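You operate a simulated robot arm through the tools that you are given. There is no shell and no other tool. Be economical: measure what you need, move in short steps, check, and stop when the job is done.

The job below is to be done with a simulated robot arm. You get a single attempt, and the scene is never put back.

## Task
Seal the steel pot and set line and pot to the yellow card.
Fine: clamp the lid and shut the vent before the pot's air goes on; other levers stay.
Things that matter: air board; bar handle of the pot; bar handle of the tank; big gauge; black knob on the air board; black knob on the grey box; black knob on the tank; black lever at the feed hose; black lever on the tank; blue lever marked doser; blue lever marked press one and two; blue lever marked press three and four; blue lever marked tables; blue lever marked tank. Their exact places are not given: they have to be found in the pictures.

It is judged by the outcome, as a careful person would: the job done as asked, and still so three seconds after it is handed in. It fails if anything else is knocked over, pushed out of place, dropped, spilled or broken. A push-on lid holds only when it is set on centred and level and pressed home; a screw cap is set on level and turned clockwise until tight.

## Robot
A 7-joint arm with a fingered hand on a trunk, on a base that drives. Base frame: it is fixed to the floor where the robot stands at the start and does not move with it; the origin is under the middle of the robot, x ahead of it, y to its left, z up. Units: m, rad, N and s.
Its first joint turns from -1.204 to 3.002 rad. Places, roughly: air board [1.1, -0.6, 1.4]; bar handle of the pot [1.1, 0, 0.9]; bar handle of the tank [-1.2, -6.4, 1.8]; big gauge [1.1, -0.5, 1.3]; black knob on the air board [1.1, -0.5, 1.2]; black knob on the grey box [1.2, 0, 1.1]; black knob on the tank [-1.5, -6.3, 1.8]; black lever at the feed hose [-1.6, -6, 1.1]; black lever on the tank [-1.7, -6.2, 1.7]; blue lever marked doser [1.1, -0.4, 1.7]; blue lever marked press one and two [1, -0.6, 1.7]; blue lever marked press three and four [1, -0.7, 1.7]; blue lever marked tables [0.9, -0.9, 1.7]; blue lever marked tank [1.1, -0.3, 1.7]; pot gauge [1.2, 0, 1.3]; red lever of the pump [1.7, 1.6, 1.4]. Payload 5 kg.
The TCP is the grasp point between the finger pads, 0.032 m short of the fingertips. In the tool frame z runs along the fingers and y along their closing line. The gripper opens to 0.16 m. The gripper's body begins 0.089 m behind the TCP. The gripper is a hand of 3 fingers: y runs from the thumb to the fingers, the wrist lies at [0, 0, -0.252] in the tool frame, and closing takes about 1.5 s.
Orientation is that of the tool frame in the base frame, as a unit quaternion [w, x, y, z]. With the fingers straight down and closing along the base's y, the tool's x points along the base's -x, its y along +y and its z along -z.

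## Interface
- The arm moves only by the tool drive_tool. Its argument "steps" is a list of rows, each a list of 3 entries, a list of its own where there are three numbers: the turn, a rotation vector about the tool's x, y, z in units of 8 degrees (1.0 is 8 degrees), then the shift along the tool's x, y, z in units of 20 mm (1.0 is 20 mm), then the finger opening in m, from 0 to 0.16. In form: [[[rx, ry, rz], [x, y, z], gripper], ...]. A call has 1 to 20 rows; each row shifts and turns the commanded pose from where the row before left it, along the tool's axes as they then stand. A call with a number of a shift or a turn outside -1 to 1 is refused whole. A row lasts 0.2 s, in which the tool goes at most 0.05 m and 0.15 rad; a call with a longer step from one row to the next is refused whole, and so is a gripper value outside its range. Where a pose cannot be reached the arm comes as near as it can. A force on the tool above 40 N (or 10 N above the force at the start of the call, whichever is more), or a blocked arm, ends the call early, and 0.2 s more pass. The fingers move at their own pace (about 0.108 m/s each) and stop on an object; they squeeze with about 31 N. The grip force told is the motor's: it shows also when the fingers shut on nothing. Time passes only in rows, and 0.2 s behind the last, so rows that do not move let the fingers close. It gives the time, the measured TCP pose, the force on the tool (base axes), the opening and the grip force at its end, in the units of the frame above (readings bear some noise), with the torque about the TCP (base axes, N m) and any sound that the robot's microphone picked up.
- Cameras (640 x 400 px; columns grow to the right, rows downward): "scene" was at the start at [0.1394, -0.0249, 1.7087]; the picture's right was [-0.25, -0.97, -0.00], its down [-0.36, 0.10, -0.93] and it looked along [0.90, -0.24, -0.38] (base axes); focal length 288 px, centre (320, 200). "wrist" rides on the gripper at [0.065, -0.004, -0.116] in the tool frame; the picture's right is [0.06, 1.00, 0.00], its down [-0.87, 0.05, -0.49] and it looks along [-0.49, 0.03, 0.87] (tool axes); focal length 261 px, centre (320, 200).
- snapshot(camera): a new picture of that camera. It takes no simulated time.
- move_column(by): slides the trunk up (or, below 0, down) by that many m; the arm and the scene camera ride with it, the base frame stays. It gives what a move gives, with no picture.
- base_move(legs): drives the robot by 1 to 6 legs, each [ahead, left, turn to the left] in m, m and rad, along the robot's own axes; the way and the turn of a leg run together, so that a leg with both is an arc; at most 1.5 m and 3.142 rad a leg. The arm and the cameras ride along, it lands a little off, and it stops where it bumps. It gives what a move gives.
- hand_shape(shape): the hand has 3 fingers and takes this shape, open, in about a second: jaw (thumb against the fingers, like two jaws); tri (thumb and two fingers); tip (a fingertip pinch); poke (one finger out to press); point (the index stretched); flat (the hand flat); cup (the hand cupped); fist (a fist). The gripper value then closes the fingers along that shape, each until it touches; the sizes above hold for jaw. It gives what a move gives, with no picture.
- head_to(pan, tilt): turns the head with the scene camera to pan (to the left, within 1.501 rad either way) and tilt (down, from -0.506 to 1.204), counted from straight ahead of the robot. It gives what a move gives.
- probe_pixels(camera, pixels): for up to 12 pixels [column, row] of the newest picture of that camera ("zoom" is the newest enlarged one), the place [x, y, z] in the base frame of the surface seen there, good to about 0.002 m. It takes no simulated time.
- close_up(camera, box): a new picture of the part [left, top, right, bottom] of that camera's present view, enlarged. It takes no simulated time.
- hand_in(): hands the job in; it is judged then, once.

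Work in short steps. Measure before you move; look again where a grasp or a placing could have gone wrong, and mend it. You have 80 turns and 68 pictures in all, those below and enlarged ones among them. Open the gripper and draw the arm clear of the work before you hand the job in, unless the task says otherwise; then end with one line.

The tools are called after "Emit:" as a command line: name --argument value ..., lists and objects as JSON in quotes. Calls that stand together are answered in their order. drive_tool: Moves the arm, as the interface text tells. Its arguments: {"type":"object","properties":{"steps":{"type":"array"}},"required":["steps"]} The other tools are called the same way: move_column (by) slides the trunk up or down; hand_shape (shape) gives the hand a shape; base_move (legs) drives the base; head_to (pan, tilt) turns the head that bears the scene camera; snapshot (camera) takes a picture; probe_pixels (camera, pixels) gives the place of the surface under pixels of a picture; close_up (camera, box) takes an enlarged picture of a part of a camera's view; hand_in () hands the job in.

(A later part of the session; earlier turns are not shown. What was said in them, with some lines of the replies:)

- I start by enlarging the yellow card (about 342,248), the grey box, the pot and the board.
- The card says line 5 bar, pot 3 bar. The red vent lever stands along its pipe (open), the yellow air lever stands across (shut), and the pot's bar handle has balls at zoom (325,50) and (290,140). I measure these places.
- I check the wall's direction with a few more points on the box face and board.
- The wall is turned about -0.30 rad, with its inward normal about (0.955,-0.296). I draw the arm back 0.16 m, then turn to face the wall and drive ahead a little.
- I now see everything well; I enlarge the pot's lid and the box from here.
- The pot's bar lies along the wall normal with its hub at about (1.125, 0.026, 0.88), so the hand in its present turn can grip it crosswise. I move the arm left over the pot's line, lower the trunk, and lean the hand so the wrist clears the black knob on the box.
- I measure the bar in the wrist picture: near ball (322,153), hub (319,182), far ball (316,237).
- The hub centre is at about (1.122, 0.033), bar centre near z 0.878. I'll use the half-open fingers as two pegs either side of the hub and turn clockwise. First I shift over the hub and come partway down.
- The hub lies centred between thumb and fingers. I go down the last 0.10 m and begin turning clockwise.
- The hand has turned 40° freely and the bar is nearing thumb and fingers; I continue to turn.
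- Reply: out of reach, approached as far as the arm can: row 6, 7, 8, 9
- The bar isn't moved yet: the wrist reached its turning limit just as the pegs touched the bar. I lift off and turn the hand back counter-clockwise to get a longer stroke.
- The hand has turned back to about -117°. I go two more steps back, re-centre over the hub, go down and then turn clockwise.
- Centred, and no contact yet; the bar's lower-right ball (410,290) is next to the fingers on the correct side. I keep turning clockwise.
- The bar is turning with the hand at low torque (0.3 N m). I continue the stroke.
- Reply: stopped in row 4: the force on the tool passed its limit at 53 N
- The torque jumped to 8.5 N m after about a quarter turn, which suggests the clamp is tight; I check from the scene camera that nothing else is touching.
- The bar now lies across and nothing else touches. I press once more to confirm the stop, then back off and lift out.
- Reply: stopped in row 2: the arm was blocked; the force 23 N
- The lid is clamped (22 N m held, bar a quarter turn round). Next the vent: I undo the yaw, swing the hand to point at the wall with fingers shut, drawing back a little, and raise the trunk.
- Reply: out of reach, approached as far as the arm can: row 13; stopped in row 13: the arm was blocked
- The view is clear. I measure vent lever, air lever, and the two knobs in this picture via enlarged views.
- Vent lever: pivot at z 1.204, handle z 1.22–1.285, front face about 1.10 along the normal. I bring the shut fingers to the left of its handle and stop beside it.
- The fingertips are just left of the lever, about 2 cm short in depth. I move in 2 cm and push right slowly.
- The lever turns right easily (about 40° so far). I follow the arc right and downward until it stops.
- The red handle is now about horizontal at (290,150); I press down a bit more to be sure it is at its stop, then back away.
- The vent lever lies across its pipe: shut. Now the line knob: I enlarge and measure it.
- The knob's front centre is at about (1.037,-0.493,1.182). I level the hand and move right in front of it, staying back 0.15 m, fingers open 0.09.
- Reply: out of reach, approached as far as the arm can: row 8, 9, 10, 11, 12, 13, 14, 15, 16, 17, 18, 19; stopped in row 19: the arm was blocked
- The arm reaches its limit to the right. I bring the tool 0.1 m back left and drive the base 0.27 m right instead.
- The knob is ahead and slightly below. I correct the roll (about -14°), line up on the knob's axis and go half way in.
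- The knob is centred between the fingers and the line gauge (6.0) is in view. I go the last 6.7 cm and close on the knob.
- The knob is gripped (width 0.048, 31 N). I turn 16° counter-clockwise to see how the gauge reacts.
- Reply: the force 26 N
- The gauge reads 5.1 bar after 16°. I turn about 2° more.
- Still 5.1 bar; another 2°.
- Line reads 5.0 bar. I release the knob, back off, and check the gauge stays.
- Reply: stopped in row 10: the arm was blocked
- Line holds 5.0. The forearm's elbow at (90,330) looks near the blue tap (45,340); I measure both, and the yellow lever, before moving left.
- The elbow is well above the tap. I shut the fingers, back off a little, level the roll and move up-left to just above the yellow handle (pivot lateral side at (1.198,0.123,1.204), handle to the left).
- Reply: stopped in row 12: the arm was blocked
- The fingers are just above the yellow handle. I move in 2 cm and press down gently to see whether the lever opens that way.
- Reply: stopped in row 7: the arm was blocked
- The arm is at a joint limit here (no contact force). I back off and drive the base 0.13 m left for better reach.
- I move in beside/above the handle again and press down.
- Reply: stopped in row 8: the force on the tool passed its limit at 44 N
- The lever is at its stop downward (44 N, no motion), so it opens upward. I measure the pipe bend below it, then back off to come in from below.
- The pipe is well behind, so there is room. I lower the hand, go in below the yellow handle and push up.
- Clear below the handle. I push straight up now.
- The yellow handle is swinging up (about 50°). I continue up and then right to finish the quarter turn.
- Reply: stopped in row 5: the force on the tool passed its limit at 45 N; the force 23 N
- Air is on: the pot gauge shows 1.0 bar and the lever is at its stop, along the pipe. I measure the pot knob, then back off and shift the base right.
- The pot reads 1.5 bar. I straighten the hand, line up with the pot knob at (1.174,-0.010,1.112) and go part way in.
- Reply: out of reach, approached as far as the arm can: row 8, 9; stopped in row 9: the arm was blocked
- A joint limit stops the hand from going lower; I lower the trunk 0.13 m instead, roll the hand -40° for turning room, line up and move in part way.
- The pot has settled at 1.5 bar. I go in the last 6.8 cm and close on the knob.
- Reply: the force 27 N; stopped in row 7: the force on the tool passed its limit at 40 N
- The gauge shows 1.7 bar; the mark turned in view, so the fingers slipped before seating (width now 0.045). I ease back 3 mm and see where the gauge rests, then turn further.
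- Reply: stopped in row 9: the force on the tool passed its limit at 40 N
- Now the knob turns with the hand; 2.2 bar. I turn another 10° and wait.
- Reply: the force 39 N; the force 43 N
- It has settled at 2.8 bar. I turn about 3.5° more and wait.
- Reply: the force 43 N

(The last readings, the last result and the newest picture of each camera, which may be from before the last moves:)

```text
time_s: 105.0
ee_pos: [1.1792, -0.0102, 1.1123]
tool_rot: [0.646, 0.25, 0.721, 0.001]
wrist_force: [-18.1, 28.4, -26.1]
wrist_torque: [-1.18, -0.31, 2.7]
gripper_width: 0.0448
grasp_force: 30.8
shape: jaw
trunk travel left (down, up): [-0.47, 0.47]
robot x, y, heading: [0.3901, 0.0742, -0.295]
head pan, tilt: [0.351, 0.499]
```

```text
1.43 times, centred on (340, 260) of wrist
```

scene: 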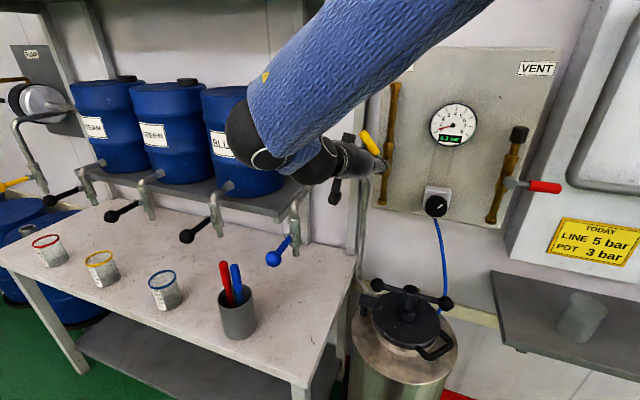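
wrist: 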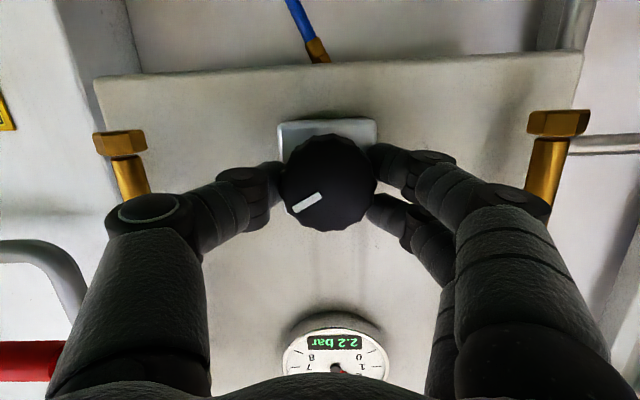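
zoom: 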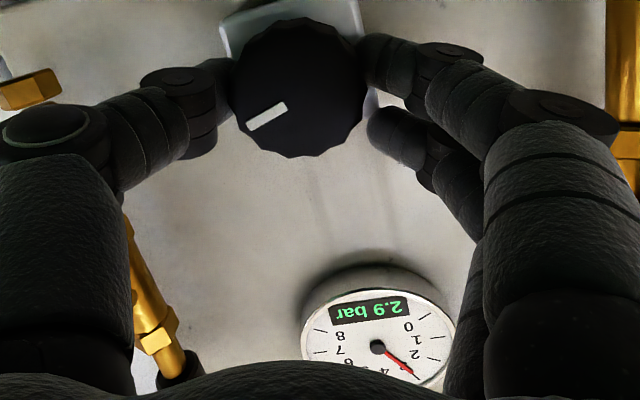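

Now 2.9 bar; about 2.4° more.

Emit:
drive_tool --steps '[[[0, 0, 0.3], [0, 0, 0], 0.02], [[0, 0, 0], [0, 0, 0], 0.02], [[0, 0, 0], [0, 0, 0], 0.02], [[0, 0, 0], [0, 0, 0], 0.02], [[0, 0, 0], [0, 0, 0], 0.02], [[0, 0, 0], [0, 0, 0], 0.02], [[0, 0, 0], [0, 0, 0], 0.02], [[0, 0, 0], [0, 0, 0], 0.02], [[0, 0, 0], [0, 0, 0], 0.02], [[0, 0, 0], [0, 0, 0], 0.02], [[0, 0, 0], [0, 0, 0], 0.02], [[0, 0, 0], [0, 0, 0], 0.02]]'

Emit:
close_up --camera "wrist" --box '[260, 120, 420, 400]'

```text
time_s: 107.6
ee_pos: [1.1806, -0.0096, 1.112]
tool_rot: [0.647, 0.265, 0.715, 0.014]
wrist_force: [-12.6, 26.1, -16.2]
wrist_torque: [-0.84, -0.68, 2.59]
gripper_width: 0.0451
grasp_force: 31.1
shape: jaw
trunk travel left (down, up): [-0.47, 0.47]
robot x, y, heading: [0.3858, 0.0708, -0.291]
head pan, tilt: [0.351, 0.499]
```

```text
1.43 times, centred on (340, 260) of wrist
```

zoom: 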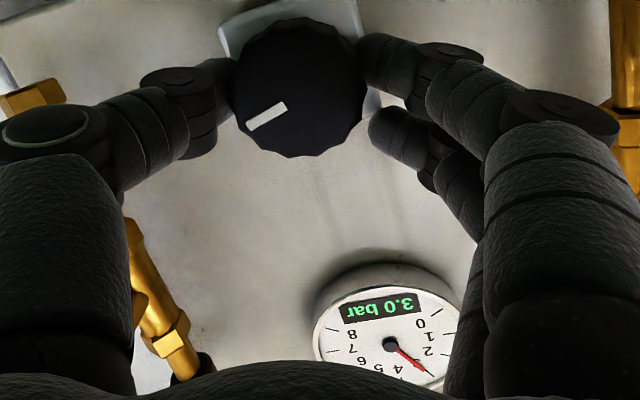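

The pot reads 3.0 bar. I release, back off 0.14 m and check both gauges.

Emit:
drive_tool --steps '[[[0, 0, 0], [0, 0, 0], 0.05], [[0, 0, 0], [0, 0, 0], 0.07], [[0, 0, 0], [0, 0, 0], 0.09], [[0, 0, 0], [0, 0, 0], 0.1], [[0, 0, 0], [0, 0, -1], 0.1], [[0, 0, 0], [0, 0, -1], 0.1], [[0, 0, 0], [0, 0, -1], 0.1], [[0, 0, 0], [0, 0, -1], 0.1], [[0, 0, 0], [0, 0, -1], 0.1], [[0, 0, 0], [0, 0, -1], 0.1], [[0, 0, 0], [0, 0, -1], 0.1]]'

Emit:
snapshot --camera "wrist"

```text
time_s: 110.0
ee_pos: [1.0492, 0.0319, 1.137]
tool_rot: [0.646, 0.266, 0.715, 0.014]
wrist_force: [0.0, 0.2, -0.6]
wrist_torque: [-0.02, -0.01, -0.01]
gripper_width: 0.0994
grasp_force: 0.1
shape: jaw
trunk travel left (down, up): [-0.47, 0.47]
robot x, y, heading: [0.3885, 0.0752, -0.296]
head pan, tilt: [0.351, 0.499]
```

```text
5 pictures are left
```

wrist: 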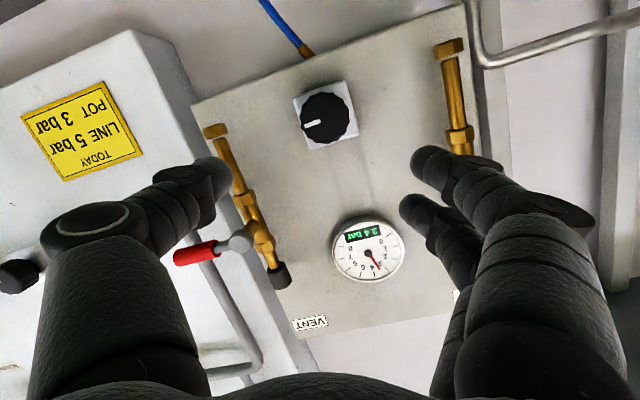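

After release the gauge shows 3.4 bar: letting go under side load turned the knob a little. I measure the knob's exact axis in this picture to re-grip it centred and level.

Emit:
probe_pixels --camera "wrist" --pixels '[[323, 118], [304, 118], [342, 118], [323, 98], [323, 137], [310, 104], [337, 131], [337, 104], [310, 131], [345, 95], [300, 105]]'

Emit:
drive_tool --steps '[[[0, 0, -0.9], [0, 0, 0], 0.1], [[0, 0, -0.9], [0, 0, 0], 0.1], [[0, 0, -0.9], [0, 0, 0], 0.1], [[0, -0.6, 0], [0, 0, 0], 0.1], [[0, -0.5, 0], [0, 0, 0], 0.1], [[0, 0, 0], [0, 0, 0], 0.1]]'

Emit:
close_up --camera "wrist" --box '[260, 60, 420, 280]'

```text
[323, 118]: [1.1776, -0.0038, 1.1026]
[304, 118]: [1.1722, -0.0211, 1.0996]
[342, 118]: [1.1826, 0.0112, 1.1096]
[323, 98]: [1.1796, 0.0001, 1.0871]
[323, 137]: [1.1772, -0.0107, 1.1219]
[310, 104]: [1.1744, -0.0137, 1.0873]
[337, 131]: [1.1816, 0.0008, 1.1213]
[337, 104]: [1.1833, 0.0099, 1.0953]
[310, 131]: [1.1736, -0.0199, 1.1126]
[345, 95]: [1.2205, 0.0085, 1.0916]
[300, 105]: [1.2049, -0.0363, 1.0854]
```

```text
time_s: 111.6
ee_pos: [1.0575, -0.0133, 1.1826]
tool_rot: [0.69, 0.175, 0.696, -0.088]
wrist_force: [0.7, 0.0, -0.7]
wrist_torque: [0.01, 0.01, 0.01]
gripper_width: 0.0996
grasp_force: 0.1
shape: jaw
out of reach, approached as far as the arm can: row 5
trunk travel left (down, up): [-0.47, 0.47]
robot x, y, heading: [0.3855, 0.0703, -0.296]
head pan, tilt: [0.351, 0.499]
stopped in row 6: the arm was blocked; the commanded pose is now the measured one
```

```text
1.82 times, centred on (340, 170) of wrist
```

zoom: 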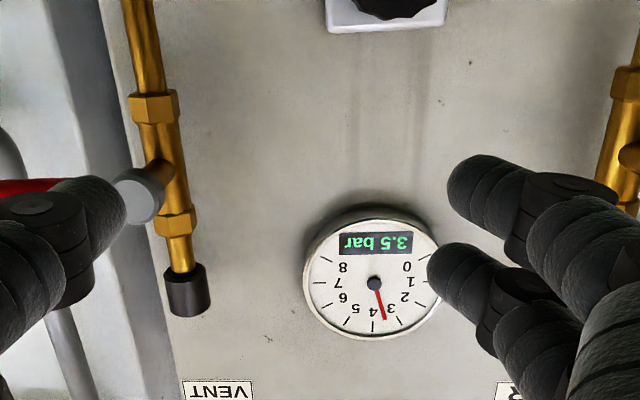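

The pot rests at 3.5 bar. The knob's true axis is at (1.178,-0.004,1.105), about 6 mm below and left of where I gripped. I lower the trunk 0.078 m, line up on it and grip less deep.

Emit:
move_column --by -0.078

Emit:
drive_tool --steps '[[[0, 0, 0], [0.05, 0.88, 0], 0.1], [[0, 0, 0], [0.05, 0.88, 0], 0.1], [[0, 0, 0], [0.05, 0.88, 0], 0.1], [[0, 0, 0], [0, 0, 0.92], 0.1], [[0, 0, 0], [0, 0, 0.92], 0.1], [[0, 0, 0], [0, 0, 0.92], 0.1], [[0, 0, 0], [0, 0, 0.9], 0.1]]'

```text
time_s: 112.8
ee_pos: [1.0589, -0.0134, 1.1058]
tool_rot: [0.69, 0.176, 0.696, -0.089]
wrist_force: [-0.2, 0.4, -1.4]
wrist_torque: [0.01, -0.03, 0.03]
gripper_width: 0.0996
grasp_force: 0.1
shape: jaw
trunk travel left (down, up): [-0.392, 0.548]
robot x, y, heading: [0.3868, 0.0693, -0.293]
head pan, tilt: [0.351, 0.499]
```

```text
time_s: 114.3
ee_pos: [1.1456, 0.0083, 1.1067]
tool_rot: [0.69, 0.176, 0.696, -0.089]
wrist_force: [0.5, 0.2, 0.3]
wrist_torque: [0.01, -0.03, -0.03]
gripper_width: 0.0997
grasp_force: 0.0
shape: jaw
trunk travel left (down, up): [-0.392, 0.548]
robot x, y, heading: [0.3864, 0.0754, -0.292]
head pan, tilt: [0.351, 0.499]
```

On axis; the last 3.7 cm, then close and read the forces.

Emit:
drive_tool --steps '[[[0, 0, 0], [0.03, 0.02, 0.92], 0.1], [[0, 0, 0], [0.03, 0, 0.92], 0.1], [[0, 0, 0], [0, 0, 0], 0.06], [[0, 0, 0], [0, 0, 0], 0.06], [[0, 0, 0], [0, 0, 0], 0.04], [[0, 0, 0], [0, 0, 0], 0.035], [[0, 0, 0], [0, 0, 0], 0.035]]'

```text
time_s: 116.0
ee_pos: [1.1782, -0.0028, 1.1015]
tool_rot: [0.69, 0.175, 0.697, -0.09]
wrist_force: [-4.0, -1.0, -2.2]
wrist_torque: [-0.08, 0.06, 0.05]
gripper_width: 0.0399
grasp_force: 0.0
shape: jaw
trunk travel left (down, up): [-0.392, 0.548]
robot x, y, heading: [0.389, 0.0757, -0.291]
head pan, tilt: [0.351, 0.499]
```

Small side forces this time. I close fully and then turn 8° counter-clockwise.

Emit:
drive_tool --steps '[[[0, 0, 0], [0, 0, 0], 0.02], [[0, 0, 0], [0, 0, 0], 0.02], [[0, 0, 0], [0, 0, 0], 0.02], [[0, 0, -0.5], [0, 0, 0], 0.02], [[0, 0, -0.5], [0, 0, 0], 0.02], [[0, 0, 0], [0, 0, 0], 0.02], [[0, 0, 0], [0, 0, 0], 0.02], [[0, 0, 0], [0, 0, 0], 0.02], [[0, 0, 0], [0, 0, 0], 0.02], [[0, 0, 0], [0, 0, 0], 0.02], [[0, 0, 0], [0, 0, 0], 0.02], [[0, 0, 0], [0, 0, 0], 0.02], [[0, 0, 0], [0, 0, 0], 0.02], [[0, 0, 0], [0, 0, 0], 0.02], [[0, 0, 0], [0, 0, 0], 0.02]]'

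Emit:
snapshot --camera "wrist"

```text
time_s: 119.2
ee_pos: [1.179, -0.0026, 1.1009]
tool_rot: [0.682, 0.124, 0.708, -0.137]
wrist_force: [-5.9, -7.3, -2.3]
wrist_torque: [-0.01, -0.05, 0.0]
gripper_width: 0.0376
grasp_force: 31.1
shape: jaw
trunk travel left (down, up): [-0.392, 0.548]
robot x, y, heading: [0.3856, 0.076, -0.295]
head pan, tilt: [0.351, 0.499]
```

```text
3 pictures are left
```

wrist: 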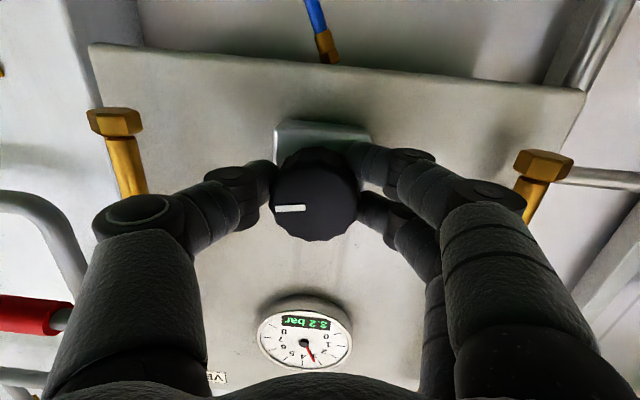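

It reads 3.2 bar with low side force. I turn 4° more, wait, then release gently and back off, then read.

Emit:
drive_tool --steps '[[[0, 0, -0.5], [0, 0, 0], 0.02], [[0, 0, 0], [0, 0, 0], 0.02], [[0, 0, 0], [0, 0, 0], 0.02], [[0, 0, 0], [0, 0, 0], 0.02], [[0, 0, 0], [0, 0, 0], 0.04], [[0, 0, 0], [0, 0, 0], 0.045], [[0, 0, 0], [0, 0, 0], 0.055], [[0, 0, 0], [0, 0, 0], 0.065], [[0, 0, 0], [0, 0, 0], 0.08], [[0, 0, 0], [0, 0, 0], 0.1], [[0, 0, 0], [0, 0, -0.3], 0.1], [[0, 0, 0], [0, 0, 0], 0.1], [[0, 0, 0], [0, 0, 0], 0.1], [[0, 0, 0], [0, 0, 0], 0.1], [[0, 0, 0], [0, 0, 0], 0.1], [[0, 0, 0], [0, 0, 0], 0.1], [[0, 0, 0], [0, 0, 0], 0.1]]'

Emit:
close_up --camera "wrist" --box '[240, 130, 400, 390]'

```text
time_s: 122.8
ee_pos: [1.1737, 0.0008, 1.1014]
tool_rot: [0.677, 0.1, 0.712, -0.161]
wrist_force: [-0.8, -0.3, 1.0]
wrist_torque: [0.0, 0.02, -0.01]
gripper_width: 0.0999
grasp_force: 0.1
shape: jaw
trunk travel left (down, up): [-0.392, 0.548]
robot x, y, heading: [0.3876, 0.0706, -0.294]
head pan, tilt: [0.351, 0.499]
```

```text
1.54 times, centred on (320, 260) of wrist
```

zoom: 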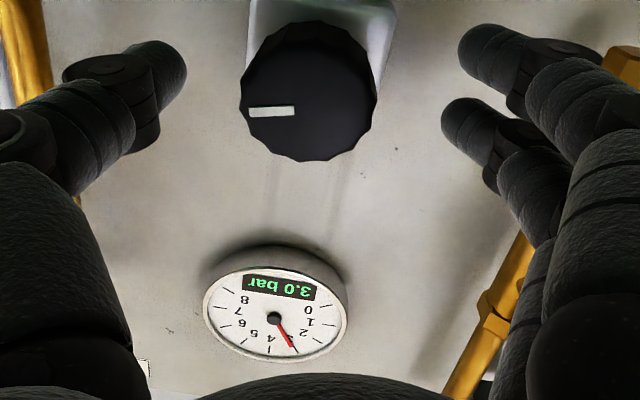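

Released, and the pot reads 3.0 bar. I draw the arm straight back, let it settle, and take one look over the scene.

Emit:
drive_tool --steps '[[[0, 0, 0], [0, 0, -1], 0.1], [[0, 0, 0], [0, 0, -1], 0.1], [[0, 0, 0], [0, 0, -1], 0.1], [[0, 0, 0], [0, 0, -1], 0.1], [[0, 0, 0], [0, 0, -1], 0.1], [[0, 0, 0], [0, 0, -1], 0.1], [[0, 0, 0], [0, 0, -1], 0.1]]'

Emit:
base_move --legs '[[-0.25, 0, 0]]'

Emit:
snapshot --camera "wrist"

```text
time_s: 124.5
ee_pos: [1.0477, 0.0233, 1.1282]
tool_rot: [0.675, 0.137, 0.711, -0.144]
wrist_force: [0.3, 0.5, -0.1]
wrist_torque: [-0.01, 0.0, 0.02]
gripper_width: 0.0996
grasp_force: 0.0
shape: jaw
trunk travel left (down, up): [-0.392, 0.548]
robot x, y, heading: [0.3865, 0.069, -0.294]
head pan, tilt: [0.351, 0.499]
stopped in row 7: the arm was blocked; the commanded pose is now the measured one
```

```text
time_s: 126.4
ee_pos: [0.8079, 0.0949, 1.1296]
tool_rot: [0.675, 0.137, 0.711, -0.145]
wrist_force: [0.6, 0.1, 0.7]
wrist_torque: [-0.03, 0.04, 0.01]
gripper_width: 0.0995
grasp_force: 0.1
shape: jaw
trunk travel left (down, up): [-0.392, 0.548]
robot x, y, heading: [0.1469, 0.1414, -0.296]
head pan, tilt: [0.351, 0.499]
```

```text
1 pictures are left
```

wrist: 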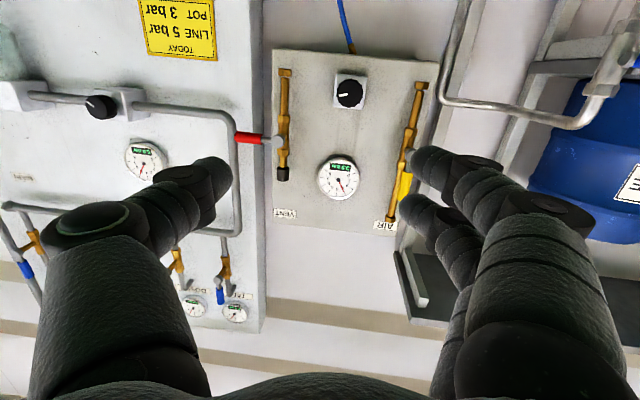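

The last picture goes to reading both gauges enlarged.

Emit:
close_up --camera "wrist" --box '[115, 60, 375, 210]'

```text
2.46 times, centred on (245, 135) of wrist
```

zoom: 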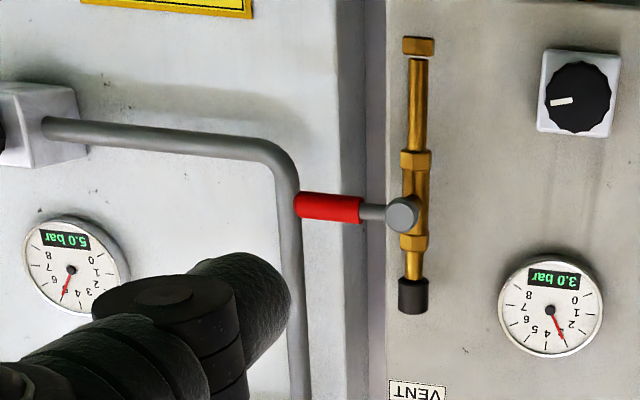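

Line reads 5.0 bar and pot 3.0 bar; the vent is shut, the air lever is open and the lid is clamped. The arm is clear, so I hand in.

Emit:
hand_in

```text
The job is handed in.
```

The lid was clamped and the vent shut before the pot's air went on. The line now reads 5.0 bar and the pot 3.0 bar, as on the yellow card. The pot overshot to 3.5 bar for a short time before I trimmed it back, and I moved no levers besides the vent and the pot's air.
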